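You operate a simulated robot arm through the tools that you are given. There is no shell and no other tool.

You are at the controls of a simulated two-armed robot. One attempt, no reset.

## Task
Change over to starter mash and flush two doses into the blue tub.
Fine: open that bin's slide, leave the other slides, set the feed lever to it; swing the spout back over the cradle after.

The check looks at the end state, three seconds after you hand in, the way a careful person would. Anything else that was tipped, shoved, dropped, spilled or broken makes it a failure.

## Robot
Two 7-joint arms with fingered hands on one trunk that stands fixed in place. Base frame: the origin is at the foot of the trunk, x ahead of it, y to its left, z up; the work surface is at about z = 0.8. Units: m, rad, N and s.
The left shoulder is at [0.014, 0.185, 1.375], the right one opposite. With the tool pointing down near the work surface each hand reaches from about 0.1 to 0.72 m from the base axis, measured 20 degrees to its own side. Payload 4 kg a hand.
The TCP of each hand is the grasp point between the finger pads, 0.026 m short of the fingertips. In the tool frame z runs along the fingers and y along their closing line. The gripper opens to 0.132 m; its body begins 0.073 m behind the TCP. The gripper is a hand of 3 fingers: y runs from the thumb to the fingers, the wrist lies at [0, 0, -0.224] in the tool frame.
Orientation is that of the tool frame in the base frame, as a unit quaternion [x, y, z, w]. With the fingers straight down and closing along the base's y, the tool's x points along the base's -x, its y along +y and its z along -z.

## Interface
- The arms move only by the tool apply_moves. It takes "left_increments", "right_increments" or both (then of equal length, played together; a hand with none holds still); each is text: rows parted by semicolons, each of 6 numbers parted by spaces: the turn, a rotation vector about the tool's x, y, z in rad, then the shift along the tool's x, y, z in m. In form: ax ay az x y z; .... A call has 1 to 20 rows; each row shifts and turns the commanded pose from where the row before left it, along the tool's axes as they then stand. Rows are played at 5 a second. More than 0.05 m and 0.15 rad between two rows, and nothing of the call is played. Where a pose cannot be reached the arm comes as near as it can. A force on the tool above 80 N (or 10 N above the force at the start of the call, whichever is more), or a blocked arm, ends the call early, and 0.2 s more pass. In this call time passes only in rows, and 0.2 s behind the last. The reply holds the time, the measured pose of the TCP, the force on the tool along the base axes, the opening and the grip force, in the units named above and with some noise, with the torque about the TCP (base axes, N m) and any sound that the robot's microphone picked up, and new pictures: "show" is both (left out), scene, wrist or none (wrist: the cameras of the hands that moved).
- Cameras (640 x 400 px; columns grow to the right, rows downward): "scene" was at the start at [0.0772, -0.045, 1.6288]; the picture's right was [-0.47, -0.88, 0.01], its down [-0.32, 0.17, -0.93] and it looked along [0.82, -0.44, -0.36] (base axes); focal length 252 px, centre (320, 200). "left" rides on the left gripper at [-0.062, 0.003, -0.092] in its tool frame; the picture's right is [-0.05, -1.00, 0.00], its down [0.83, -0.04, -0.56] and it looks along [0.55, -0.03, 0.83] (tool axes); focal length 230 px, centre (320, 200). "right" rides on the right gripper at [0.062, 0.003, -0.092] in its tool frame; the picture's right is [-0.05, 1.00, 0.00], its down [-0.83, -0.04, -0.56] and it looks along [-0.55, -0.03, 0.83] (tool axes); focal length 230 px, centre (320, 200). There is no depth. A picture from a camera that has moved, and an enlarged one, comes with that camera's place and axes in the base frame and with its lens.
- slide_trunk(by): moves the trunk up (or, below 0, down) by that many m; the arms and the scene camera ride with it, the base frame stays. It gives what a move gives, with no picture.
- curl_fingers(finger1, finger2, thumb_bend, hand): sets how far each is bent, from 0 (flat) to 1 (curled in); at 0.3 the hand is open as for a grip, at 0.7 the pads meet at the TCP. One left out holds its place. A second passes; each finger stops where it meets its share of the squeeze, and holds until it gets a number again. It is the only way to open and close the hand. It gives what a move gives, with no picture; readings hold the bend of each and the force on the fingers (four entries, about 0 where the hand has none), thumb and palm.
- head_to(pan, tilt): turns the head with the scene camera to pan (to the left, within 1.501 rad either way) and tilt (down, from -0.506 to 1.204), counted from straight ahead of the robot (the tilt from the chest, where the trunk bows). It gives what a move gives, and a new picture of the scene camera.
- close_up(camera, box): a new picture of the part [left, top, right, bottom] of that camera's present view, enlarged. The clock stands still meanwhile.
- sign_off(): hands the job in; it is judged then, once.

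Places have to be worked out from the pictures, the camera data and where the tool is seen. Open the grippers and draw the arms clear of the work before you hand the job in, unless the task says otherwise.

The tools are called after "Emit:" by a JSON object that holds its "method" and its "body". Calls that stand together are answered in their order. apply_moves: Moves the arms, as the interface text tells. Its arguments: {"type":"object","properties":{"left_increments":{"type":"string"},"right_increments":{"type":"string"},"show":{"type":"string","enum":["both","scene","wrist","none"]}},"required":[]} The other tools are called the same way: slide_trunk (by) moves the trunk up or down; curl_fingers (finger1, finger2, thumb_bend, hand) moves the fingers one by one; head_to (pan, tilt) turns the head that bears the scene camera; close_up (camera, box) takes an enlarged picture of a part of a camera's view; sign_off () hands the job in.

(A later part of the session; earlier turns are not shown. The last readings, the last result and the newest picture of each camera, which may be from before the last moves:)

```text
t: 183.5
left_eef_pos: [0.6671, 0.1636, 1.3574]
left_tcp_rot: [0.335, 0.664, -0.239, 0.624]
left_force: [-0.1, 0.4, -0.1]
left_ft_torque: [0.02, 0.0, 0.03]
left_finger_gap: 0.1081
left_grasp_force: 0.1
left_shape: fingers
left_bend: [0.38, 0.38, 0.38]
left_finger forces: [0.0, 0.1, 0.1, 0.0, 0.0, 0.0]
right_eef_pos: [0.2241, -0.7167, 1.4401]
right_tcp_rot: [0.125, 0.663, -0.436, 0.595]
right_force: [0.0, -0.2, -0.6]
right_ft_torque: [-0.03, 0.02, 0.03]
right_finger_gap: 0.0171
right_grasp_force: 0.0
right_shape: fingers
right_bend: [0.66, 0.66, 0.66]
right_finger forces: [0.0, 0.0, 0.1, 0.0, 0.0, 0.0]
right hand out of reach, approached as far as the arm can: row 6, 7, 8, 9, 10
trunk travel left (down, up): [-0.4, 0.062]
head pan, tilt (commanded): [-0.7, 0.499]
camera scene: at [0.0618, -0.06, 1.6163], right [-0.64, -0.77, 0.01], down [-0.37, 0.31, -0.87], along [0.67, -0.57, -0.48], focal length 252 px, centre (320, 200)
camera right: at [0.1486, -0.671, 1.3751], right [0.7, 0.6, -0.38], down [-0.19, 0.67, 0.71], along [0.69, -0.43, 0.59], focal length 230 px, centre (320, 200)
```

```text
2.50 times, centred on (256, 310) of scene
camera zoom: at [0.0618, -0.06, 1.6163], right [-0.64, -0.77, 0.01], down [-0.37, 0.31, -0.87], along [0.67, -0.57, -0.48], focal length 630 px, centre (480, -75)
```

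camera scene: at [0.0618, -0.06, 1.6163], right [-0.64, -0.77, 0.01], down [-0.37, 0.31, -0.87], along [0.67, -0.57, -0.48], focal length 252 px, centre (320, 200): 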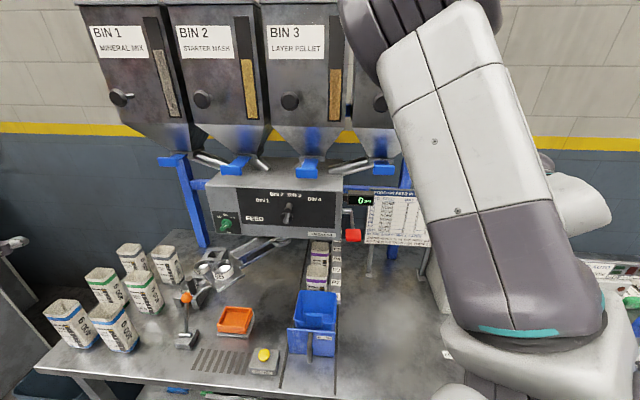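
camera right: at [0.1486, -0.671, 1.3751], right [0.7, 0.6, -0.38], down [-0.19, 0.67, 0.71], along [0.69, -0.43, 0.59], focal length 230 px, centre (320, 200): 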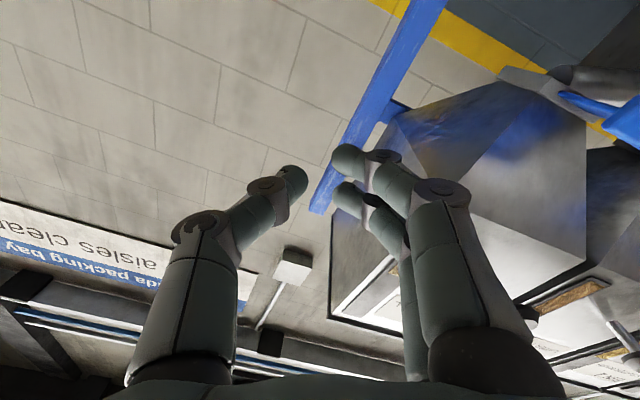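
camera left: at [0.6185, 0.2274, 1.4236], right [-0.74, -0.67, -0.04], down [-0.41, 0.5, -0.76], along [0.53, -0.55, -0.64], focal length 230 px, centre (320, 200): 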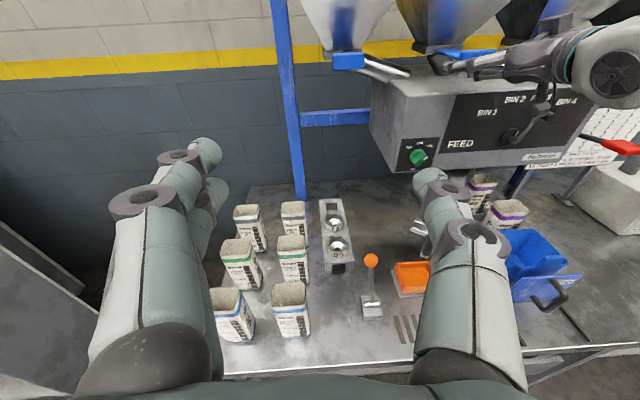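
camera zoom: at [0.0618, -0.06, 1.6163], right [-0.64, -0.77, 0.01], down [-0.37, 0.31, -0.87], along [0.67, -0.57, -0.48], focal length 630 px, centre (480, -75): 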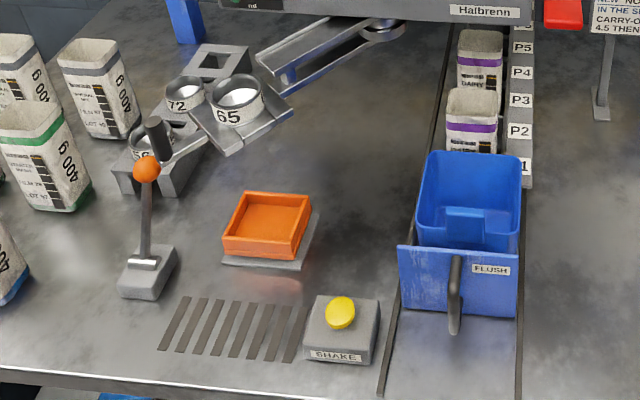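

Bin 2's slide is open just like bin 3's and everything else is undisturbed. Lever grip end is about (0.600,-0.397,1.249), with its hub about (0.635,-0.409,1.187). I'll bring the left hand across toward it.

Emit:
{"method": "apply_moves", "body": {"left_increments": "0 0 0 -0.0025 -0.0371 0.0194;0 0 0 -0.0025 -0.0371 0.0194;0 0 0 -0.0025 -0.0371 0.0194;0 0 0 -0.0025 -0.0371 0.0194;0 0 0 -0.0025 -0.0371 0.0194;0 0 0 -0.0025 -0.0371 0.0194;0 0 0 -0.0025 -0.0371 0.0194;0 0 0 -0.0025 -0.0371 0.0194", "show": "both"}}

```text
t: 185.3
left_eef_pos: [0.5547, -0.1511, 1.3302]
left_tcp_rot: [0.334, 0.665, -0.239, 0.624]
left_force: [-0.1, -0.3, -0.1]
left_ft_torque: [0.0, -0.02, -0.01]
left_finger_gap: 0.1082
left_grasp_force: 0.1
left_shape: fingers
left_bend: [0.38, 0.38, 0.38]
left_finger forces: [0.0, 0.0, 0.0, 0.0, 0.1, 0.0]
right_eef_pos: [0.2266, -0.7198, 1.4399]
right_tcp_rot: [0.124, 0.663, -0.438, 0.594]
right_force: [-0.1, 0.4, -0.4]
right_ft_torque: [-0.03, 0.02, 0.03]
right_finger_gap: 0.0169
right_grasp_force: 0.2
right_shape: fingers
right_bend: [0.66, 0.66, 0.66]
right_finger forces: [0.0, 0.0, 0.0, 0.1, 0.0, 0.0]
trunk travel left (down, up): [-0.4, 0.062]
head pan, tilt (commanded): [-0.7, 0.499]
camera scene: at [0.0644, -0.0616, 1.6161], right [-0.64, -0.76, 0.01], down [-0.38, 0.31, -0.87], along [0.67, -0.56, -0.49], focal length 252 px, centre (320, 200)
camera left: at [0.4942, -0.0898, 1.4015], right [-0.74, -0.67, -0.05], down [-0.4, 0.5, -0.77], along [0.54, -0.55, -0.64], focal length 230 px, centre (320, 200)
```

scene: 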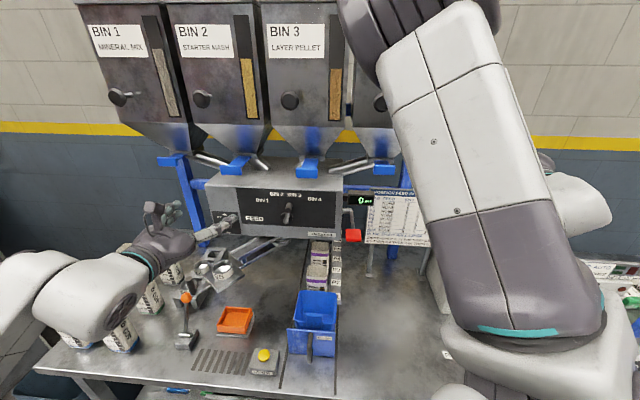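
left: 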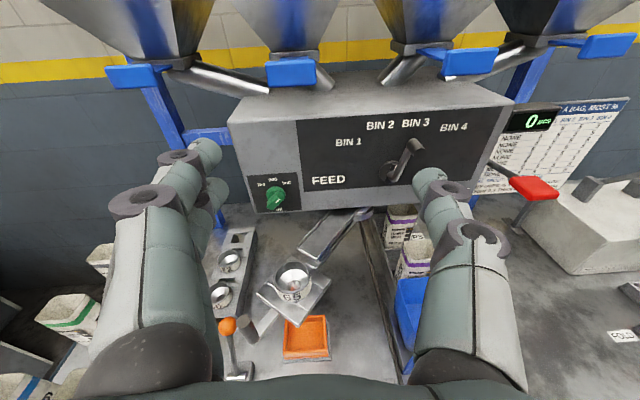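

The left arm moves freely and has a great view. I'll move in front of the lever grip, about 9 cm short of it.

Emit:
{"method": "apply_moves", "body": {"left_increments": "0 0 0 0.0108 -0.0283 0.0231;0 0 0 0.0108 -0.0283 0.0231;0 0 0 0.0108 -0.0283 0.0231;0 0 0 0.0108 -0.0283 0.0231;0 0 0 0.0108 -0.0283 0.0231", "show": "wrist"}}

```text
t: 186.5
left_eef_pos: [0.6022, -0.2248, 1.2254]
left_tcp_rot: [0.369, 0.659, -0.145, 0.639]
left_force: [1.2, -1.2, -0.4]
left_ft_torque: [0.01, 0.01, -0.01]
left_finger_gap: 0.1081
left_grasp_force: 0.0
left_shape: fingers
left_bend: [0.38, 0.38, 0.38]
left_finger forces: [0.0, 0.0, 0.1, 0.0, 0.0, 0.0]
left hand out of reach, approached as far as the arm can: row 4, 5
right_eef_pos: [0.2296, -0.7149, 1.4414]
right_tcp_rot: [0.124, 0.663, -0.439, 0.594]
right_force: [-0.3, -0.3, 0.6]
right_ft_torque: [-0.02, 0.0, 0.01]
right_finger_gap: 0.0167
right_grasp_force: 0.1
right_shape: fingers
right_bend: [0.66, 0.66, 0.66]
right_finger forces: [0.0, 0.1, 0.0, 0.1, 0.0, 0.1]
trunk travel left (down, up): [-0.4, 0.062]
head pan, tilt (commanded): [-0.7, 0.499]
stopped in row 5 (left hand): the arm was blocked; the commanded pose is now the measured one
camera left: at [0.5307, -0.1811, 1.2971], right [-0.67, -0.7, -0.23], down [-0.36, 0.59, -0.72], along [0.64, -0.4, -0.65], focal length 230 px, centre (320, 200)
```

left: 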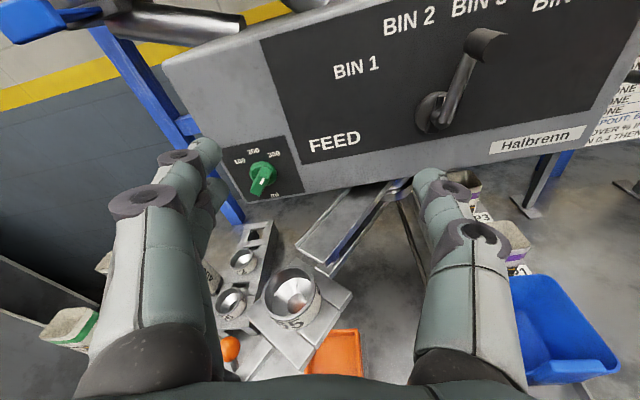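

The left hand is drifting in roll, the same effect as before. I'll roll it about 30° in that natural direction, which is fine for pinching a round grip, and continue right.

Emit:
{"method": "apply_moves", "body": {"left_increments": "0 0 0.13 0 0 0;0 0 0.13 0 0 0;0 0 0.13 0 0 0;0 0 0.13 0 0 0;0 0 0 -0.0354 -0.0219 0.0019;0 0 0 -0.0354 -0.0219 0.0019;0 0 0 -0.0354 -0.0219 0.0019", "show": "both"}}

```text
t: 187.8
left_eef_pos: [0.6351, -0.1568, 1.1648]
left_tcp_rot: [0.562, 0.543, 0.109, 0.615]
left_force: [-0.4, -0.3, 0.0]
left_ft_torque: [0.02, -0.01, -0.04]
left_finger_gap: 0.1082
left_grasp_force: 0.1
left_shape: fingers
left_bend: [0.38, 0.38, 0.38]
left_finger forces: [0.0, 0.1, 0.0, 0.1, 0.1, 0.1]
left hand out of reach, approached as far as the arm can: row 5, 6
right_eef_pos: [0.2284, -0.7148, 1.4411]
right_tcp_rot: [0.124, 0.663, -0.438, 0.594]
right_force: [-0.2, 0.4, -0.6]
right_ft_torque: [0.03, 0.02, 0.0]
right_finger_gap: 0.017
right_grasp_force: 0.1
right_shape: fingers
right_bend: [0.66, 0.66, 0.66]
right_finger forces: [0.0, 0.1, 0.1, 0.1, 0.0, 0.0]
trunk travel left (down, up): [-0.4, 0.062]
head pan, tilt (commanded): [-0.7, 0.499]
stopped in row 6 (left hand): the arm was blocked; the commanded pose is now the measured one
camera scene: at [0.0658, -0.0566, 1.6162], right [-0.64, -0.77, 0.01], down [-0.38, 0.31, -0.87], along [0.67, -0.57, -0.49], focal length 252 px, centre (320, 200)
camera left: at [0.5411, -0.1488, 1.2211], right [-0.5, -0.38, -0.78], down [-0.14, 0.92, -0.37], along [0.86, -0.07, -0.51], focal length 230 px, centre (320, 200)
```

scene: 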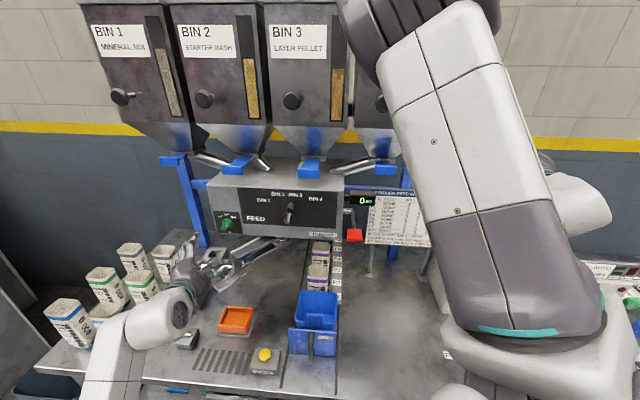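
left: 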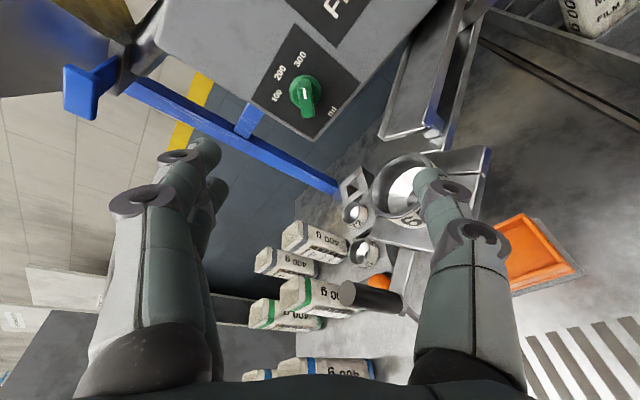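

The hand dropped toward the spout collar (no contact). I'll raise it straight up immediately and undo that roll.

Emit:
{"method": "apply_moves", "body": {"left_increments": "0 0 0 -0.0218 0.0324 -0.0088;0 0 0 -0.0218 0.0324 -0.0088;0 0 0 -0.0218 0.0324 -0.0088;0 0 -0.13 -0.0218 0.0324 -0.0088;0 0 -0.13 0 0 0;0 0 -0.13 0 0 0;0 0 -0.13 0 0 0;0 0 -0.13 0 0 0;0 0 -0.13 0 0 0", "show": "both"}}

```text
t: 189.8
left_eef_pos: [0.6376, -0.1515, 1.3141]
left_tcp_rot: [0.313, 0.715, -0.135, 0.61]
left_force: [-0.5, -0.7, -0.4]
left_ft_torque: [0.01, 0.01, 0.0]
left_finger_gap: 0.108
left_grasp_force: 0.1
left_shape: fingers
left_bend: [0.38, 0.38, 0.38]
left_finger forces: [0.0, 0.0, 0.1, 0.0, 0.0, 0.0]
left hand out of reach, approached as far as the arm can: row 1
right_eef_pos: [0.2268, -0.7173, 1.4399]
right_tcp_rot: [0.125, 0.663, -0.438, 0.594]
right_force: [-0.3, 0.2, 0.2]
right_ft_torque: [0.0, -0.01, -0.04]
right_finger_gap: 0.017
right_grasp_force: 0.1
right_shape: fingers
right_bend: [0.66, 0.66, 0.66]
right_finger forces: [0.1, 0.1, 0.1, 0.0, 0.0, 0.0]
trunk travel left (down, up): [-0.4, 0.062]
head pan, tilt (commanded): [-0.7, 0.499]
camera scene: at [0.0648, -0.0592, 1.6162], right [-0.64, -0.76, 0.01], down [-0.38, 0.31, -0.87], along [0.67, -0.57, -0.49], focal length 252 px, centre (320, 200)
camera left: at [0.5697, -0.1137, 1.394], right [-0.61, -0.78, -0.14], down [-0.51, 0.52, -0.68], along [0.6, -0.34, -0.72], focal length 230 px, centre (320, 200)
```

scene: 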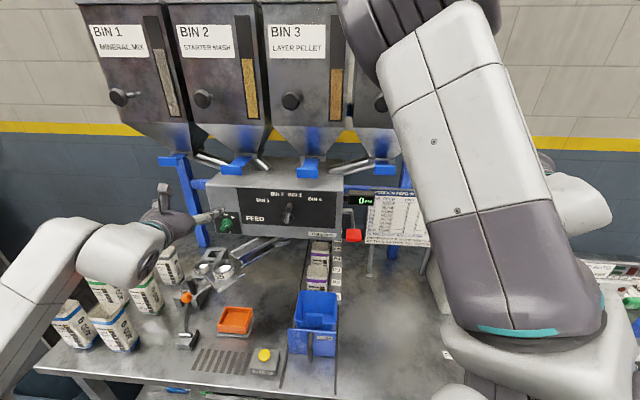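
left: 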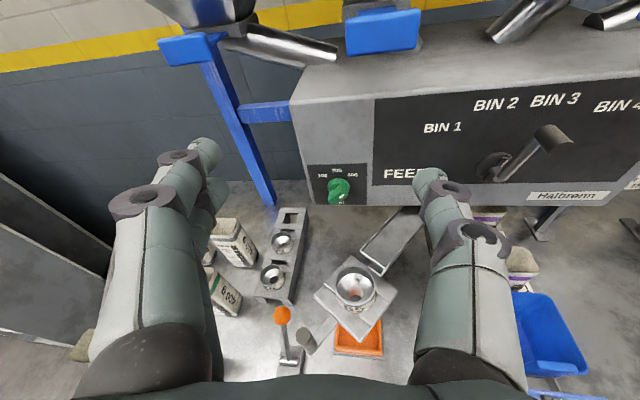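

The left hand is safe again and has a good view of the lever. A better idea is to push the lever from its right side with the right hand pointing left-forward, a pose close to one it reached before with mid-roll. I'll re-orient the right hand for that on the right side.

Emit:
{"method": "apply_moves", "body": {"right_increments": "-0.0358 0.0372 0.1324 0 0 0;-0.0358 0.0372 0.1324 0 0 0;-0.0358 0.0372 0.1324 0 0 0;-0.0358 0.0372 0.1324 0 0 0;-0.0358 0.0372 0.1324 0 0 0;-0.0358 0.0372 0.1324 0 0 0;-0.0358 0.0372 0.1324 0 0 0;-0.0358 0.0372 0.1324 0 0 0;-0.0358 0.0372 0.1324 0 0 0;-0.0358 0.0372 0.1324 0 0 0;-0.0358 0.0372 0.1324 0 0 0;-0.0358 0.0372 0.1324 0 0 0;-0.0358 0.0372 0.1324 0 0 0;-0.0358 0.0372 0.1324 0 0 0;-0.0358 0.0372 0.1324 0 0 0", "show": "both"}}

```text
t: 193.0
left_eef_pos: [0.6364, -0.1516, 1.3144]
left_tcp_rot: [0.313, 0.715, -0.133, 0.61]
left_force: [-0.1, 0.4, -0.3]
left_ft_torque: [0.03, 0.03, 0.01]
left_finger_gap: 0.1083
left_grasp_force: 0.0
left_shape: fingers
left_bend: [0.38, 0.38, 0.38]
left_finger forces: [0.0, 0.1, 0.0, 0.0, 0.1, 0.1]
right_eef_pos: [0.2262, -0.7182, 1.4394]
right_tcp_rot: [0.571, 0.451, 0.448, 0.52]
right_force: [-0.4, -1.0, -0.5]
right_ft_torque: [-0.04, 0.03, 0.03]
right_finger_gap: 0.0169
right_grasp_force: 0.1
right_shape: fingers
right_bend: [0.66, 0.66, 0.66]
right_finger forces: [0.0, 0.0, 0.1, 0.1, 0.0, 0.0]
trunk travel left (down, up): [-0.4, 0.062]
head pan, tilt (commanded): [-0.7, 0.499]
camera scene: at [0.064, -0.0601, 1.6162], right [-0.64, -0.76, 0.01], down [-0.38, 0.31, -0.87], along [0.67, -0.57, -0.49], focal length 252 px, centre (320, 200)
camera right: at [0.1478, -0.6412, 1.4508], right [0.04, -0.11, 0.99], down [-0.7, -0.71, -0.05], along [0.71, -0.7, -0.1], focal length 230 px, centre (320, 200)
```

scene: 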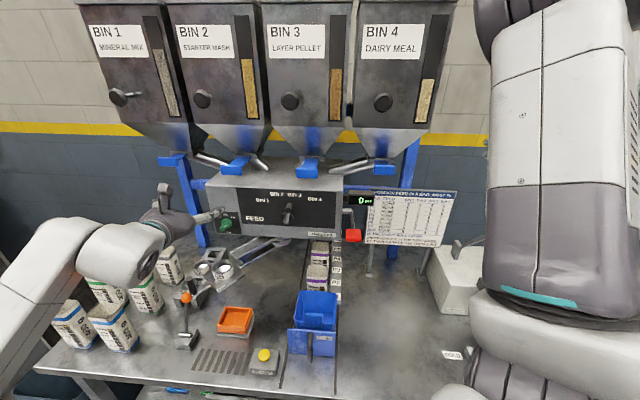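
right: 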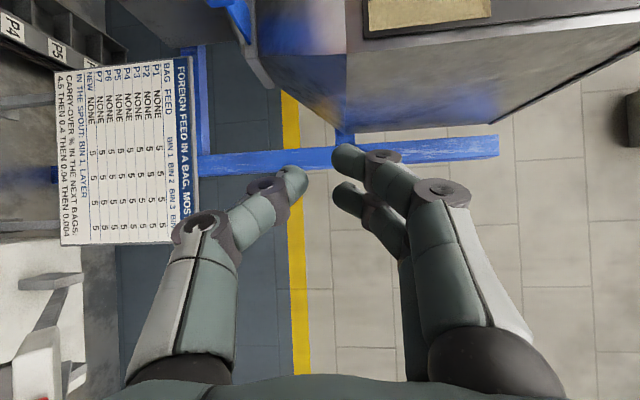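

That rotation was smooth. Now I'll bring the hand down and forward on the right, then around toward the right side of the lever, staying clear of the paddle and tabs.

Emit:
{"method": "apply_moves", "body": {"right_increments": "0 0 0 0.0271 -0.025 0.0155;0 0 0 0.0271 -0.025 0.0155;0 0 0 0.0271 -0.025 0.0155;0 0 0 0.0271 -0.025 0.0155;0 0 0 0.0271 -0.025 0.0155", "show": "both"}}

```text
t: 194.2
left_eef_pos: [0.642, -0.1503, 1.3109]
left_tcp_rot: [0.313, 0.717, -0.135, 0.608]
left_force: [-0.4, -0.8, 0.1]
left_ft_torque: [-0.02, 0.0, 0.0]
left_finger_gap: 0.1084
left_grasp_force: 0.0
left_shape: fingers
left_bend: [0.38, 0.38, 0.38]
left_finger forces: [0.1, 0.0, 0.0, 0.0, 0.1, 0.0]
right_eef_pos: [0.3319, -0.5997, 1.3139]
right_tcp_rot: [0.571, 0.452, 0.447, 0.52]
right_force: [0.2, -0.5, 0.0]
right_ft_torque: [-0.01, -0.01, 0.0]
right_finger_gap: 0.0164
right_grasp_force: 0.1
right_shape: fingers
right_bend: [0.66, 0.66, 0.66]
right_finger forces: [0.0, 0.0, 0.0, 0.0, 0.0, 0.1]
right hand out of reach, approached as far as the arm can: row 5
trunk travel left (down, up): [-0.4, 0.062]
head pan, tilt (commanded): [-0.7, 0.499]
camera scene: at [0.0711, -0.0595, 1.6157], right [-0.64, -0.76, 0.01], down [-0.38, 0.31, -0.87], along [0.66, -0.57, -0.49], focal length 252 px, centre (320, 200)
camera right: at [0.2538, -0.5233, 1.3252], right [0.04, -0.1, 0.99], down [-0.71, -0.71, -0.04], along [0.71, -0.7, -0.1], focal length 230 px, centre (320, 200)
```

scene: 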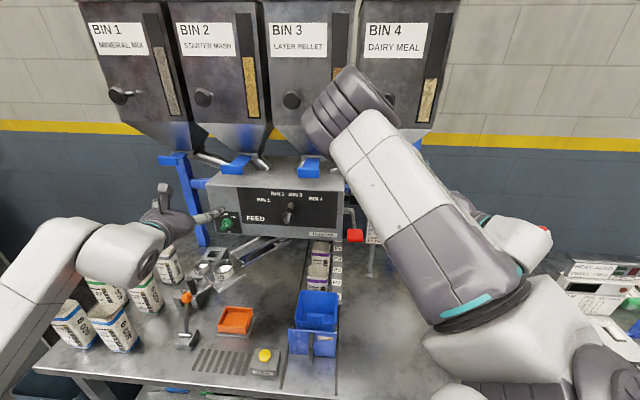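
right: 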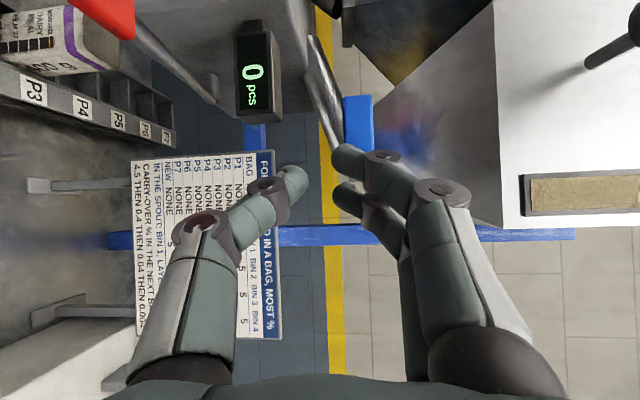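

Positioned on the right. Now I'll yaw left and pitch slightly down while moving toward a waypoint in front of the paddle (a≈0.62), keeping the wrist distance constant.

Emit:
{"method": "apply_moves", "body": {"right_increments": "0.043 0.09 0 0.0299 -0.0033 0.0125;0.043 0.09 0 0.0288 -0.0033 0.0151;0.043 0.09 0 0.0273 -0.0033 0.0175;0.043 0.09 0 0.0256 -0.0033 0.0199;0.043 0.09 0 0.0239 -0.0033 0.022;0.043 0.09 0 0.0218 -0.0033 0.024", "show": "both"}}

```text
t: 195.6
left_eef_pos: [0.6356, -0.1512, 1.3146]
left_tcp_rot: [0.314, 0.715, -0.134, 0.61]
left_force: [-0.1, -1.3, -0.8]
left_ft_torque: [-0.01, 0.03, -0.01]
left_finger_gap: 0.1083
left_grasp_force: 0.2
left_shape: fingers
left_bend: [0.38, 0.38, 0.38]
left_finger forces: [0.0, 0.1, 0.0, 0.1, 0.1, 0.0]
right_eef_pos: [0.4323, -0.4393, 1.2878]
right_tcp_rot: [0.492, 0.627, 0.521, 0.304]
right_force: [-0.5, 0.8, 0.4]
right_ft_torque: [-0.01, 0.0, -0.01]
right_finger_gap: 0.0168
right_grasp_force: 0.1
right_shape: fingers
right_bend: [0.66, 0.66, 0.66]
right_finger forces: [0.1, 0.0, 0.0, 0.0, 0.0, 0.1]
right hand out of reach, approached as far as the arm can: row 1
trunk travel left (down, up): [-0.4, 0.062]
head pan, tilt (commanded): [-0.7, 0.499]
camera scene: at [0.0644, -0.0591, 1.6162], right [-0.64, -0.76, 0.01], down [-0.38, 0.31, -0.87], along [0.67, -0.57, -0.49], focal length 252 px, centre (320, 200)
camera right: at [0.3304, -0.4158, 1.3238], right [0.32, -0.08, 0.95], down [-0.23, -0.97, 0.0], along [0.92, -0.22, -0.32], focal length 230 px, centre (320, 200)
```

scene: 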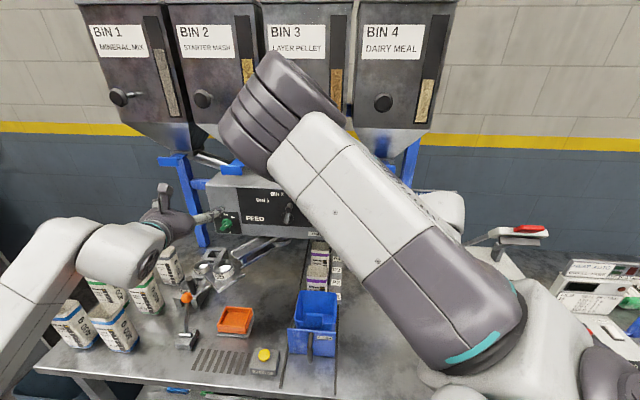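
right: 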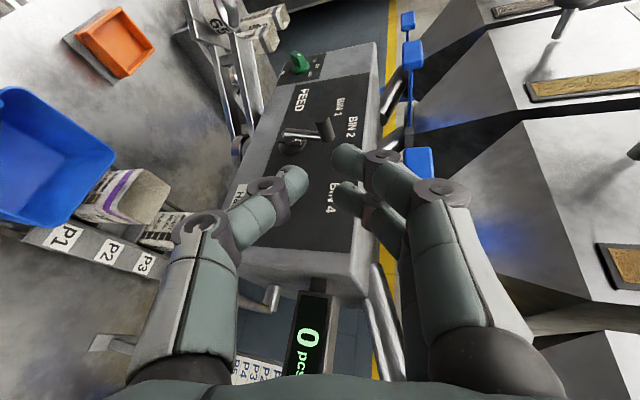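

The right hand is exactly where I want it: pointing left-forward, with the lever just ahead. I'll move in to the lever's right side, short of contact.

Emit:
{"method": "apply_moves", "body": {"right_increments": "0 0 0 -0.0149 -0.002 0.0321;0 0 0 -0.0149 -0.002 0.0321", "show": "both"}}

Emit:
{"method": "close_up", "body": {"camera": "left", "box": [400, 60, 640, 220]}}

```text
t: 196.2
left_eef_pos: [0.6367, -0.1528, 1.3135]
left_tcp_rot: [0.314, 0.716, -0.134, 0.61]
left_force: [-0.3, 0.0, 0.9]
left_ft_torque: [-0.02, 0.01, -0.02]
left_finger_gap: 0.1082
left_grasp_force: 0.1
left_shape: fingers
left_bend: [0.38, 0.38, 0.38]
left_finger forces: [0.0, 0.0, 0.1, 0.0, 0.0, 0.0]
right_eef_pos: [0.4996, -0.4445, 1.2617]
right_tcp_rot: [0.493, 0.626, 0.522, 0.304]
right_force: [-0.1, 0.3, 0.2]
right_ft_torque: [0.01, -0.01, 0.05]
right_finger_gap: 0.0162
right_grasp_force: 0.0
right_shape: fingers
right_bend: [0.66, 0.66, 0.66]
right_finger forces: [0.1, 0.0, 0.0, 0.1, 0.1, 0.0]
trunk travel left (down, up): [-0.4, 0.062]
head pan, tilt (commanded): [-0.7, 0.499]
camera scene: at [0.0659, -0.0599, 1.6161], right [-0.64, -0.76, 0.01], down [-0.38, 0.31, -0.87], along [0.67, -0.57, -0.49], focal length 252 px, centre (320, 200)
camera right: at [0.3977, -0.4204, 1.2971], right [0.32, -0.08, 0.95], down [-0.24, -0.97, 0.0], along [0.92, -0.22, -0.33], focal length 230 px, centre (320, 200)
```

scene: 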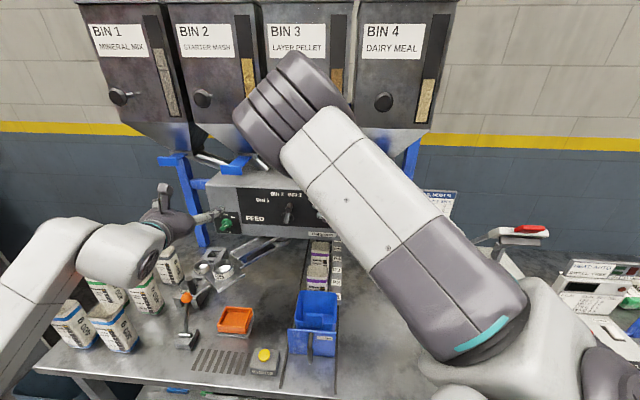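
right: 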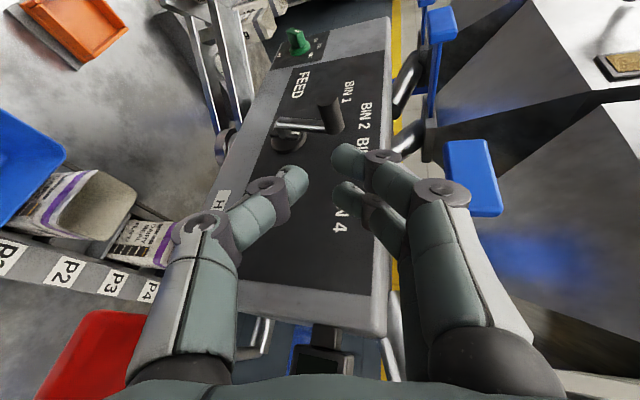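

```text
2.50 times, centred on (520, 140) of left
camera zoom: at [0.5706, -0.1144, 1.3937], right [-0.61, -0.78, -0.14], down [-0.51, 0.52, -0.68], along [0.6, -0.34, -0.72], focal length 575 px, centre (-180, 350)
```

zoom: 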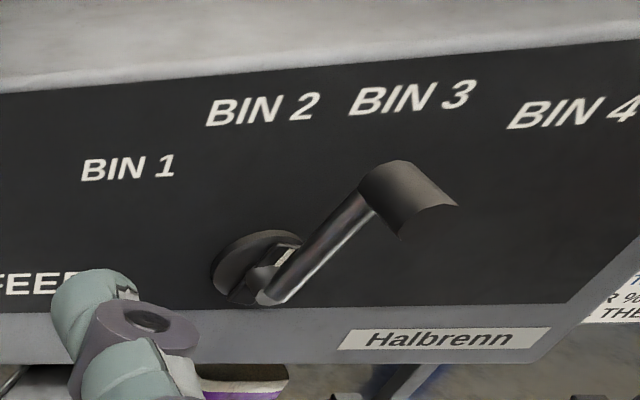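

The hand is right of the grip. I'll advance about 3 cm toward the panel, then start sliding left toward the grip.

Emit:
{"method": "apply_moves", "body": {"right_increments": "0 0 0 -0.0261 -0.0011 0.0129;0 0 0 0.0052 0.0023 0.0106;0 0 0 0.0052 0.0023 0.0106;0 0 0 0.0052 0.0023 0.0106;0 0 0 0.0043 0.0019 0.0088", "show": "both"}}

Emit:
{"method": "close_up", "body": {"camera": "left", "box": [400, 60, 640, 220]}}

```text
t: 197.4
left_eef_pos: [0.6371, -0.1517, 1.3143]
left_tcp_rot: [0.312, 0.715, -0.134, 0.611]
left_force: [0.0, 0.5, 0.0]
left_ft_torque: [0.01, 0.01, -0.02]
left_finger_gap: 0.1082
left_grasp_force: 0.2
left_shape: fingers
left_bend: [0.38, 0.38, 0.38]
left_finger forces: [0.1, 0.0, 0.1, 0.0, 0.0, 0.0]
right_eef_pos: [0.5515, -0.4315, 1.2546]
right_tcp_rot: [0.492, 0.627, 0.522, 0.304]
right_force: [-0.6, -1.1, 0.0]
right_ft_torque: [0.01, 0.02, 0.01]
right_finger_gap: 0.0167
right_grasp_force: 0.0
right_shape: fingers
right_bend: [0.66, 0.66, 0.66]
right_finger forces: [0.0, 0.1, 0.0, 0.0, 0.1, 0.1]
trunk travel left (down, up): [-0.4, 0.062]
head pan, tilt (commanded): [-0.7, 0.499]
camera scene: at [0.065, -0.059, 1.6161], right [-0.64, -0.76, 0.01], down [-0.38, 0.31, -0.87], along [0.67, -0.57, -0.49], focal length 252 px, centre (320, 200)
camera right: at [0.45, -0.4071, 1.2905], right [0.32, -0.08, 0.95], down [-0.24, -0.97, 0.0], along [0.92, -0.22, -0.33], focal length 230 px, centre (320, 200)
```

scene: 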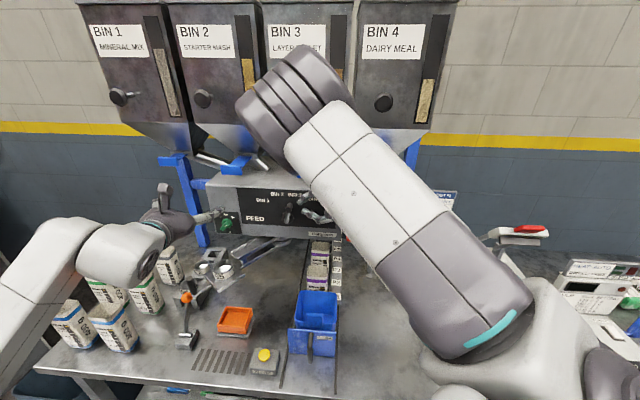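
right: 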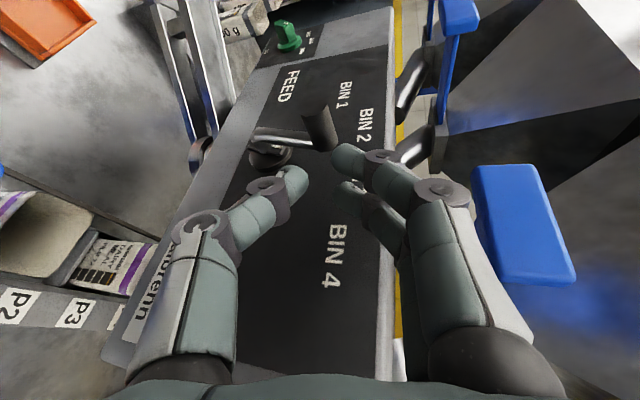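

```text
2.50 times, centred on (520, 140) of left
camera zoom: at [0.5699, -0.1136, 1.3941], right [-0.61, -0.78, -0.14], down [-0.51, 0.52, -0.68], along [0.61, -0.34, -0.72], focal length 575 px, centre (-180, 350)
```

zoom: 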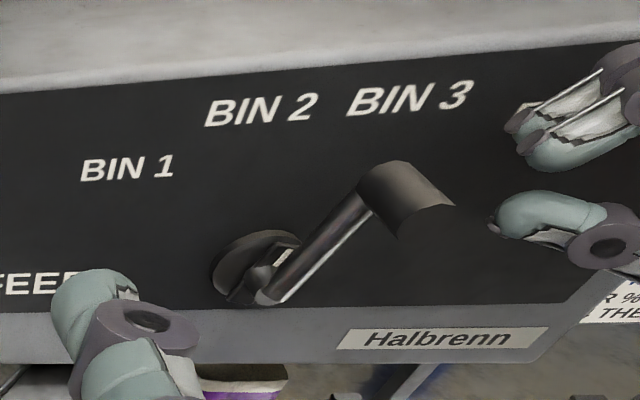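

The fist could let the grip slip between finger and thumb, so instead I'll open the hand slightly, straddle the grip (fingers above, thumb below) and pinch it for controlled turning.

Emit:
{"method": "curl_fingers", "body": {"hand": "right", "finger1": 0.5, "finger2": 0.5, "thumb_bend": 0.5}}

Emit:
{"method": "apply_moves", "body": {"right_increments": "0 0 0 0.0052 0.001 0.0106;0 0 0 0.0052 0.001 0.0106;0 0 0 0.0052 0.001 0.0106", "show": "wrist"}}

Emit:
{"method": "close_up", "body": {"camera": "left", "box": [400, 60, 640, 220]}}

```text
t: 198.4
left_eef_pos: [0.6359, -0.1527, 1.3135]
left_tcp_rot: [0.314, 0.715, -0.134, 0.61]
left_force: [-0.5, -0.4, -0.1]
left_ft_torque: [-0.01, 0.02, 0.01]
left_finger_gap: 0.1083
left_grasp_force: 0.0
left_shape: fingers
left_bend: [0.38, 0.38, 0.38]
left_finger forces: [0.0, 0.0, 0.0, 0.1, 0.0, 0.0]
right_eef_pos: [0.552, -0.4305, 1.2546]
right_tcp_rot: [0.492, 0.627, 0.522, 0.303]
right_force: [1.1, -0.9, 0.1]
right_ft_torque: [-0.03, 0.02, 0.03]
right_finger_gap: 0.067
right_grasp_force: 0.2
right_shape: fingers
right_bend: [0.5, 0.5, 0.5]
right_finger forces: [0.1, 0.1, 0.1, 0.1, 0.0, 0.1]
trunk travel left (down, up): [-0.4, 0.062]
head pan, tilt (commanded): [-0.7, 0.499]
```

```text
t: 199.2
left_eef_pos: [0.6368, -0.1511, 1.3147]
left_tcp_rot: [0.314, 0.715, -0.135, 0.61]
left_force: [0.0, 0.0, 0.4]
left_ft_torque: [-0.02, -0.03, -0.03]
left_finger_gap: 0.1082
left_grasp_force: 0.0
left_shape: fingers
left_bend: [0.38, 0.38, 0.38]
left_finger forces: [0.0, 0.0, 0.0, 0.1, 0.0, 0.1]
right_eef_pos: [0.5768, -0.4056, 1.251]
right_tcp_rot: [0.492, 0.627, 0.522, 0.304]
right_force: [-0.1, -0.3, -1.3]
right_ft_torque: [-0.01, -0.03, 0.01]
right_finger_gap: 0.067
right_grasp_force: 0.0
right_shape: fingers
right_bend: [0.5, 0.5, 0.5]
right_finger forces: [0.0, 0.1, 0.0, 0.0, 0.0, 0.0]
trunk travel left (down, up): [-0.4, 0.062]
head pan, tilt (commanded): [-0.7, 0.499]
camera right: at [0.4739, -0.3812, 1.2869], right [0.32, -0.08, 0.95], down [-0.24, -0.97, 0.0], along [0.92, -0.22, -0.33], focal length 230 px, centre (320, 200)
```

right: 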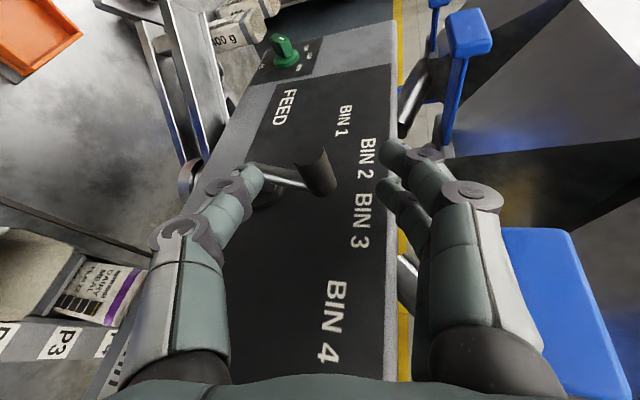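

```text
2.50 times, centred on (520, 140) of left
camera zoom: at [0.5698, -0.1137, 1.3942], right [-0.61, -0.78, -0.14], down [-0.51, 0.52, -0.68], along [0.61, -0.34, -0.72], focal length 575 px, centre (-180, 350)
```

zoom: 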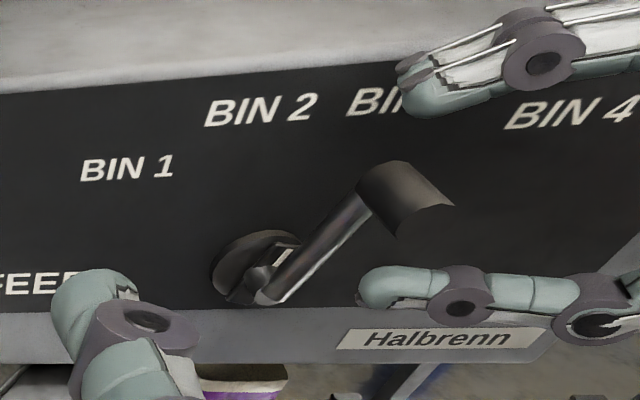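

The grip sits between fingers and thumb as planned. I'll move 2 cm further so it's at the pads, then close gently.

Emit:
{"method": "apply_moves", "body": {"right_increments": "0 0 0 0.0003 0.0033 0.0116;0 0 0 0.0003 0.0033 0.0116", "show": "wrist"}}

Emit:
{"method": "curl_fingers", "body": {"hand": "right", "finger1": 0.62, "finger2": 0.62, "thumb_bend": 0.62}}

Emit:
{"method": "close_up", "body": {"camera": "left", "box": [400, 60, 640, 220]}}

```text
t: 199.8
left_eef_pos: [0.6368, -0.1522, 1.3142]
left_tcp_rot: [0.314, 0.715, -0.135, 0.61]
left_force: [0.1, -0.5, -0.3]
left_ft_torque: [0.0, -0.03, -0.03]
left_finger_gap: 0.1082
left_grasp_force: 0.1
left_shape: fingers
left_bend: [0.38, 0.38, 0.38]
left_finger forces: [0.0, 0.1, 0.0, 0.0, 0.0, 0.1]
right_eef_pos: [0.5966, -0.396, 1.2522]
right_tcp_rot: [0.493, 0.626, 0.522, 0.304]
right_force: [-2.9, 1.5, 0.4]
right_ft_torque: [0.01, 0.1, 0.01]
right_finger_gap: 0.0686
right_grasp_force: 0.9
right_shape: fingers
right_bend: [0.5, 0.5, 0.5]
right_finger forces: [0.0, 0.0, 0.2, 0.0, 1.9, 0.0]
trunk travel left (down, up): [-0.4, 0.062]
head pan, tilt (commanded): [-0.7, 0.499]
camera right: at [0.495, -0.3722, 1.2877], right [0.32, -0.08, 0.95], down [-0.24, -0.97, 0.0], along [0.92, -0.22, -0.33], focal length 230 px, centre (320, 200)
```

right: 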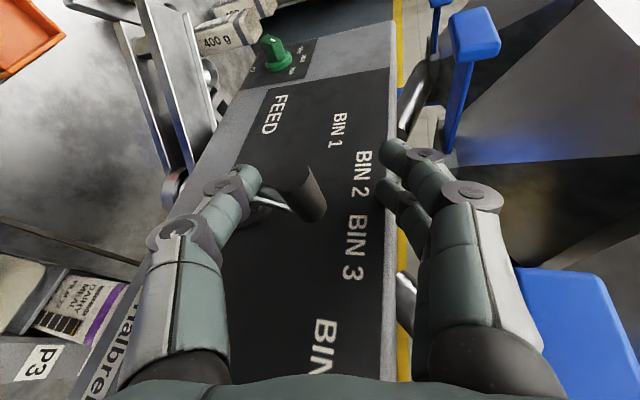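

```text
t: 200.8
left_eef_pos: [0.6373, -0.1504, 1.3143]
left_tcp_rot: [0.313, 0.715, -0.134, 0.61]
left_force: [0.0, 0.3, 0.5]
left_ft_torque: [-0.02, 0.03, 0.01]
left_finger_gap: 0.1085
left_grasp_force: 0.1
left_shape: fingers
left_bend: [0.38, 0.38, 0.38]
left_finger forces: [0.0, 0.1, 0.1, 0.0, 0.0, 0.0]
right_eef_pos: [0.5983, -0.3952, 1.2518]
right_tcp_rot: [0.492, 0.627, 0.523, 0.304]
right_force: [-3.0, 6.4, -3.6]
right_ft_torque: [0.17, 0.14, 0.08]
right_finger_gap: 0.034
right_grasp_force: 3.1
right_shape: fingers
right_bend: [0.62, 0.62, 0.6]
right_finger forces: [0.0, 0.0, 0.0, 0.1, 6.3, 0.0]
trunk travel left (down, up): [-0.4, 0.062]
head pan, tilt (commanded): [-0.7, 0.499]
```

```text
2.50 times, centred on (520, 140) of left
camera zoom: at [0.5693, -0.1129, 1.3944], right [-0.61, -0.78, -0.14], down [-0.51, 0.52, -0.68], along [0.61, -0.34, -0.72], focal length 575 px, centre (-180, 350)
```

zoom: 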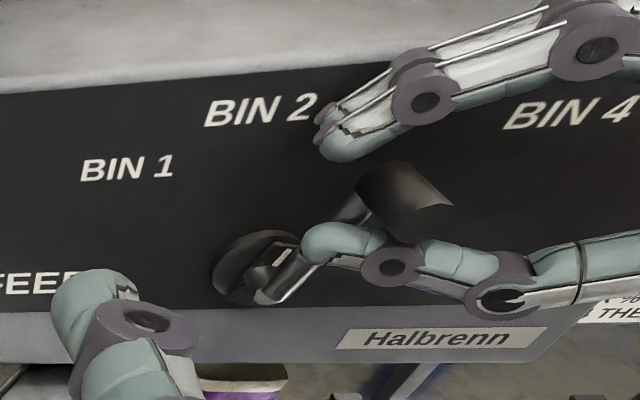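

The thumb is touching the grip from below. I'll close the fingers onto it from above for a proper pinch.

Emit:
{"method": "curl_fingers", "body": {"hand": "right", "finger1": 0.78, "finger2": 0.78, "thumb_bend": 0.66}}

Emit:
{"method": "close_up", "body": {"camera": "left", "box": [400, 60, 640, 220]}}

Emit:
{"method": "close_up", "body": {"camera": "right", "box": [160, 60, 520, 285]}}

```text
t: 201.8
left_eef_pos: [0.6366, -0.1523, 1.3155]
left_tcp_rot: [0.314, 0.715, -0.134, 0.61]
left_force: [0.3, -1.0, 0.0]
left_ft_torque: [0.01, 0.0, 0.0]
left_finger_gap: 0.1084
left_grasp_force: 0.1
left_shape: fingers
left_bend: [0.38, 0.38, 0.38]
left_finger forces: [0.1, 0.1, 0.0, 0.0, 0.0, 0.0]
right_eef_pos: [0.5976, -0.3972, 1.2521]
right_tcp_rot: [0.493, 0.627, 0.521, 0.305]
right_force: [0.2, 2.1, -0.6]
right_ft_torque: [0.04, 0.1, 0.09]
right_finger_gap: 0.009
right_grasp_force: 7.5
right_shape: fingers
right_bend: [0.77, 0.75, 0.65]
right_finger forces: [1.0, 6.0, 0.1, 0.0, 8.7, 0.0]
trunk travel left (down, up): [-0.4, 0.062]
head pan, tilt (commanded): [-0.7, 0.499]
```

```text
2.50 times, centred on (520, 140) of left
camera zoom: at [0.5696, -0.1137, 1.3943], right [-0.61, -0.78, -0.14], down [-0.51, 0.52, -0.68], along [0.61, -0.34, -0.72], focal length 575 px, centre (-180, 350)
```

zoom: 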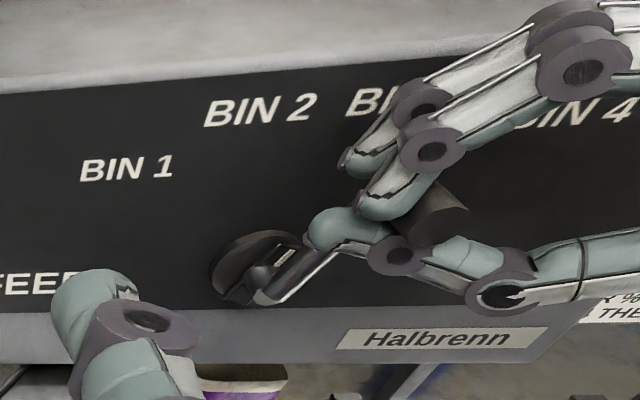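

```text
1.78 times, centred on (340, 172) of right
camera zoom: at [0.4957, -0.3726, 1.2877], right [0.32, -0.08, 0.95], down [-0.24, -0.97, 0.0], along [0.92, -0.22, -0.32], focal length 409 px, centre (284, 249)
```

zoom: 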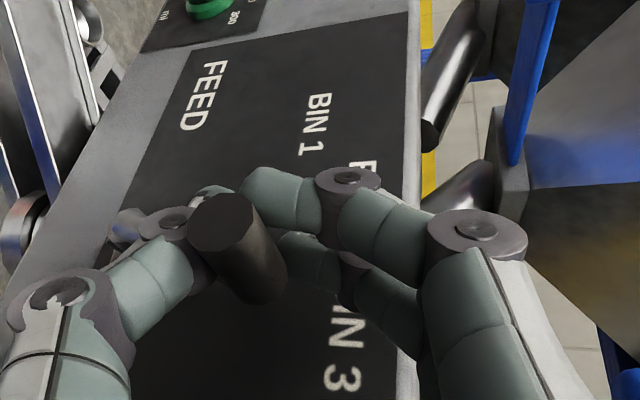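

The fingers have wrapped around the grip's left side, which is good for pulling but not pushing. I'll open, back off to the right, make a fully closed fist and push from the right side instead.

Emit:
{"method": "curl_fingers", "body": {"hand": "right", "finger1": 0.48, "finger2": 0.48, "thumb_bend": 0.46}}

Emit:
{"method": "apply_moves", "body": {"right_increments": "0 0 0 -0.0003 -0.0033 -0.0116;0 0 0 -0.0003 -0.0033 -0.0116;0 0 0 -0.0052 -0.0015 -0.0106;0 0 0 -0.0052 -0.0015 -0.0106;0 0 0 -0.0052 -0.0015 -0.0106;0 0 0 -0.0052 -0.0015 -0.0106", "show": "none"}}

Emit:
{"method": "curl_fingers", "body": {"hand": "right", "finger1": 0.76, "finger2": 0.76, "thumb_bend": 0.72}}

Emit:
{"method": "close_up", "body": {"camera": "left", "box": [400, 60, 640, 220]}}

Emit:
{"method": "close_up", "body": {"camera": "right", "box": [160, 60, 520, 285]}}

```text
t: 202.8
left_eef_pos: [0.637, -0.1517, 1.315]
left_tcp_rot: [0.314, 0.715, -0.135, 0.61]
left_force: [-0.1, 0.2, 0.7]
left_ft_torque: [0.0, 0.03, 0.03]
left_finger_gap: 0.1083
left_grasp_force: 0.1
left_shape: fingers
left_bend: [0.38, 0.38, 0.38]
left_finger forces: [0.0, 0.1, 0.1, 0.1, 0.1, 0.0]
right_eef_pos: [0.5975, -0.3953, 1.2517]
right_tcp_rot: [0.492, 0.627, 0.522, 0.305]
right_force: [-2.2, 2.0, -0.5]
right_ft_torque: [-0.06, -0.13, 0.1]
right_finger_gap: 0.077
right_grasp_force: 1.7
right_shape: fingers
right_bend: [0.48, 0.49, 0.46]
right_finger forces: [0.1, 3.4, 0.0, 0.1, 0.2, 0.1]
trunk travel left (down, up): [-0.4, 0.062]
head pan, tilt (commanded): [-0.7, 0.499]
```

```text
t: 204.2
left_eef_pos: [0.6376, -0.1518, 1.3133]
left_tcp_rot: [0.314, 0.716, -0.133, 0.61]
left_force: [1.3, -1.0, 0.5]
left_ft_torque: [0.0, -0.01, -0.04]
left_finger_gap: 0.1083
left_grasp_force: 0.1
left_shape: fingers
left_bend: [0.38, 0.38, 0.38]
left_finger forces: [0.1, 0.0, 0.0, 0.0, 0.0, 0.1]
right_eef_pos: [0.5415, -0.4406, 1.254]
right_tcp_rot: [0.492, 0.627, 0.522, 0.303]
right_force: [0.0, 0.4, 0.3]
right_ft_torque: [0.0, 0.0, -0.02]
right_finger_gap: 0.0772
right_grasp_force: 0.0
right_shape: fingers
right_bend: [0.48, 0.48, 0.46]
right_finger forces: [0.0, 0.1, 0.1, 0.0, 0.0, 0.0]
trunk travel left (down, up): [-0.4, 0.062]
head pan, tilt (commanded): [-0.7, 0.499]
```

```text
t: 205.2
left_eef_pos: [0.6371, -0.1509, 1.3124]
left_tcp_rot: [0.313, 0.715, -0.134, 0.61]
left_force: [-0.1, 0.4, -0.2]
left_ft_torque: [-0.02, 0.03, -0.01]
left_finger_gap: 0.1083
left_grasp_force: 0.1
left_shape: fingers
left_bend: [0.38, 0.38, 0.38]
left_finger forces: [0.0, 0.0, 0.1, 0.0, 0.1, 0.1]
right_eef_pos: [0.5406, -0.4393, 1.2547]
right_tcp_rot: [0.492, 0.626, 0.523, 0.304]
right_force: [0.0, 0.0, 0.0]
right_ft_torque: [-0.01, 0.03, 0.0]
right_finger_gap: 0.0002
right_grasp_force: 0.0
right_shape: fingers
right_bend: [0.75, 0.75, 0.71]
right_finger forces: [0.0, 0.1, 0.1, 0.0, 0.0, 0.0]
trunk travel left (down, up): [-0.4, 0.062]
head pan, tilt (commanded): [-0.7, 0.499]
```

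```text
2.50 times, centred on (520, 140) of left
camera zoom: at [0.5697, -0.1139, 1.3942], right [-0.61, -0.78, -0.14], down [-0.51, 0.52, -0.68], along [0.61, -0.34, -0.72], focal length 575 px, centre (-180, 350)
```

zoom: 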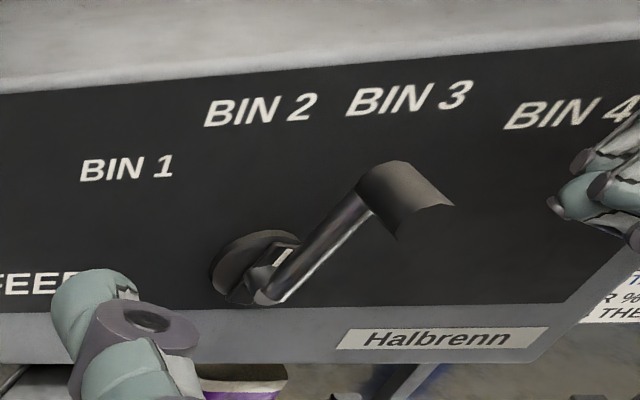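

```text
1.78 times, centred on (340, 172) of right
camera zoom: at [0.4394, -0.4155, 1.2901], right [0.32, -0.08, 0.95], down [-0.24, -0.97, 0.0], along [0.92, -0.22, -0.33], focal length 409 px, centre (284, 249)
```

zoom: 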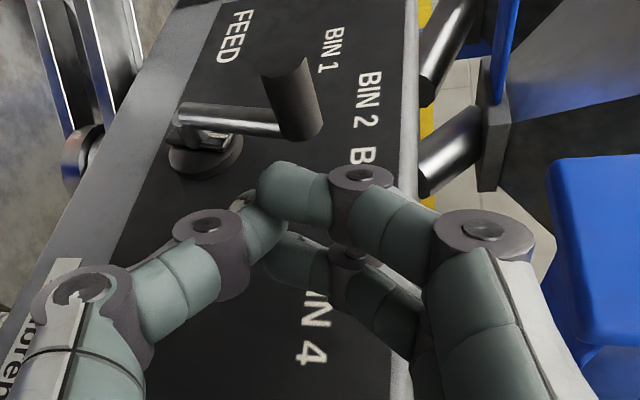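

It's a solid fist now, level with the grip on its right. I'll push left in small steps while watching the force and the lever.

Emit:
{"method": "apply_moves", "body": {"right_increments": "0 0 0 0.002 0.006 0.003;0 0 0 0.0052 0.0022 0.0106;0 0 0 0.0052 0.0022 0.0106;0 0 0 0.0052 0.0022 0.0106", "show": "none"}}

Emit:
{"method": "close_up", "body": {"camera": "left", "box": [400, 60, 640, 220]}}

```text
t: 206.2
left_eef_pos: [0.6377, -0.1515, 1.3148]
left_tcp_rot: [0.315, 0.715, -0.135, 0.61]
left_force: [-0.3, -0.5, -0.3]
left_ft_torque: [-0.01, 0.01, -0.02]
left_finger_gap: 0.1082
left_grasp_force: 0.0
left_shape: fingers
left_bend: [0.38, 0.38, 0.38]
left_finger forces: [0.0, 0.1, 0.1, 0.1, 0.0, 0.0]
right_eef_pos: [0.5697, -0.4123, 1.2596]
right_tcp_rot: [0.492, 0.626, 0.522, 0.305]
right_force: [-0.6, -0.7, -0.6]
right_ft_torque: [0.0, 0.0, -0.01]
right_finger_gap: 0.0003
right_grasp_force: 0.1
right_shape: fingers
right_bend: [0.75, 0.75, 0.71]
right_finger forces: [0.0, 0.0, 0.0, 0.1, 0.0, 0.0]
trunk travel left (down, up): [-0.4, 0.062]
head pan, tilt (commanded): [-0.7, 0.499]
```

```text
2.50 times, centred on (520, 140) of left
camera zoom: at [0.5693, -0.1139, 1.3944], right [-0.61, -0.78, -0.14], down [-0.51, 0.52, -0.68], along [0.61, -0.34, -0.72], focal length 575 px, centre (-180, 350)
```

zoom: 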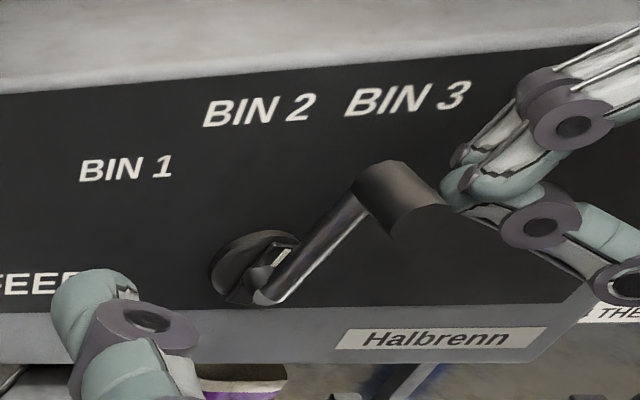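

The fist is just about to contact the grip. I'll continue left in small increments.

Emit:
{"method": "apply_moves", "body": {"right_increments": "0 0 0 0.0043 0.0016 0.0088;0 0 0 0.0043 0.0016 0.0088", "show": "none"}}

Emit:
{"method": "close_up", "body": {"camera": "left", "box": [400, 60, 640, 220]}}

```text
t: 206.8
left_eef_pos: [0.6372, -0.1508, 1.3144]
left_tcp_rot: [0.314, 0.715, -0.135, 0.61]
left_force: [-0.5, 0.2, -0.7]
left_ft_torque: [-0.01, -0.02, -0.02]
left_finger_gap: 0.1082
left_grasp_force: 0.0
left_shape: fingers
left_bend: [0.38, 0.38, 0.38]
left_finger forces: [0.1, 0.0, 0.0, 0.0, 0.1, 0.1]
right_eef_pos: [0.5847, -0.3962, 1.2586]
right_tcp_rot: [0.492, 0.626, 0.522, 0.304]
right_force: [0.6, 0.0, -0.4]
right_ft_torque: [0.03, -0.02, 0.03]
right_finger_gap: 0.0002
right_grasp_force: 0.1
right_shape: fingers
right_bend: [0.75, 0.75, 0.71]
right_finger forces: [0.0, 0.0, 0.1, 0.0, 0.1, 0.0]
trunk travel left (down, up): [-0.4, 0.062]
head pan, tilt (commanded): [-0.7, 0.499]
```

```text
2.50 times, centred on (520, 140) of left
camera zoom: at [0.57, -0.1134, 1.3941], right [-0.61, -0.78, -0.14], down [-0.51, 0.52, -0.68], along [0.61, -0.34, -0.72], focal length 575 px, centre (-180, 350)
```

zoom: 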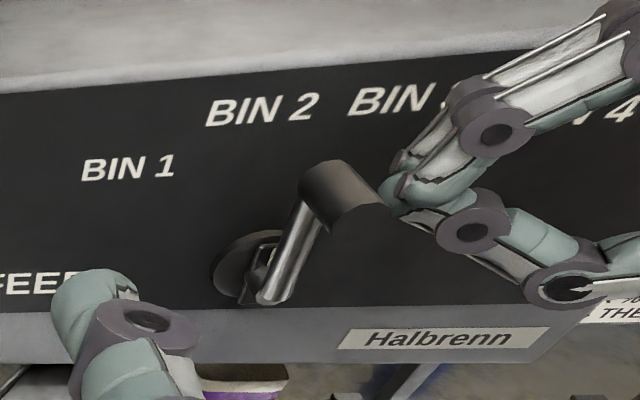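

The lever is turning easily and is now near vertical. From the geometry it needs about 1.2 cm more travel to point at BIN 2.

Emit:
{"method": "apply_moves", "body": {"right_increments": "0 0 0 0.0036 0.0012 0.0072", "show": "none"}}

Emit:
{"method": "close_up", "body": {"camera": "left", "box": [400, 60, 640, 220]}}

```text
t: 207.2
left_eef_pos: [0.6375, -0.1512, 1.314]
left_tcp_rot: [0.314, 0.715, -0.134, 0.61]
left_force: [0.8, 0.5, -0.4]
left_ft_torque: [-0.02, 0.02, 0.01]
left_finger_gap: 0.1086
left_grasp_force: 0.0
left_shape: fingers
left_bend: [0.38, 0.38, 0.38]
left_finger forces: [0.0, 0.1, 0.0, 0.1, 0.1, 0.0]
right_eef_pos: [0.5903, -0.3919, 1.2584]
right_tcp_rot: [0.492, 0.628, 0.522, 0.303]
right_force: [0.6, 0.4, 0.7]
right_ft_torque: [0.01, 0.0, 0.03]
right_finger_gap: 0.0001
right_grasp_force: 0.1
right_shape: fingers
right_bend: [0.75, 0.75, 0.71]
right_finger forces: [0.0, 0.1, 0.0, 0.0, 0.0, 0.1]
trunk travel left (down, up): [-0.4, 0.062]
head pan, tilt (commanded): [-0.7, 0.499]
```

```text
2.50 times, centred on (520, 140) of left
camera zoom: at [0.57, -0.1135, 1.3941], right [-0.61, -0.78, -0.14], down [-0.51, 0.52, -0.68], along [0.61, -0.34, -0.72], focal length 575 px, centre (-180, 350)
```

zoom: 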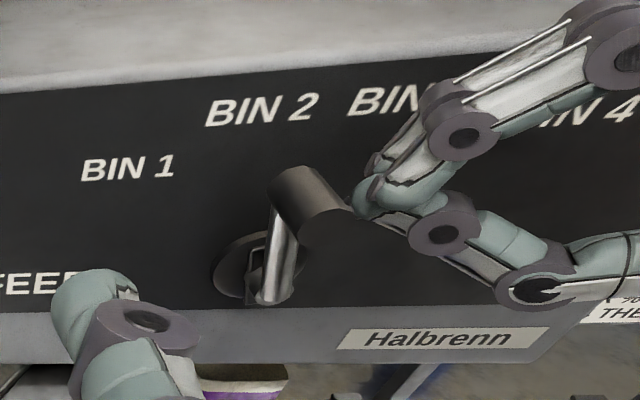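

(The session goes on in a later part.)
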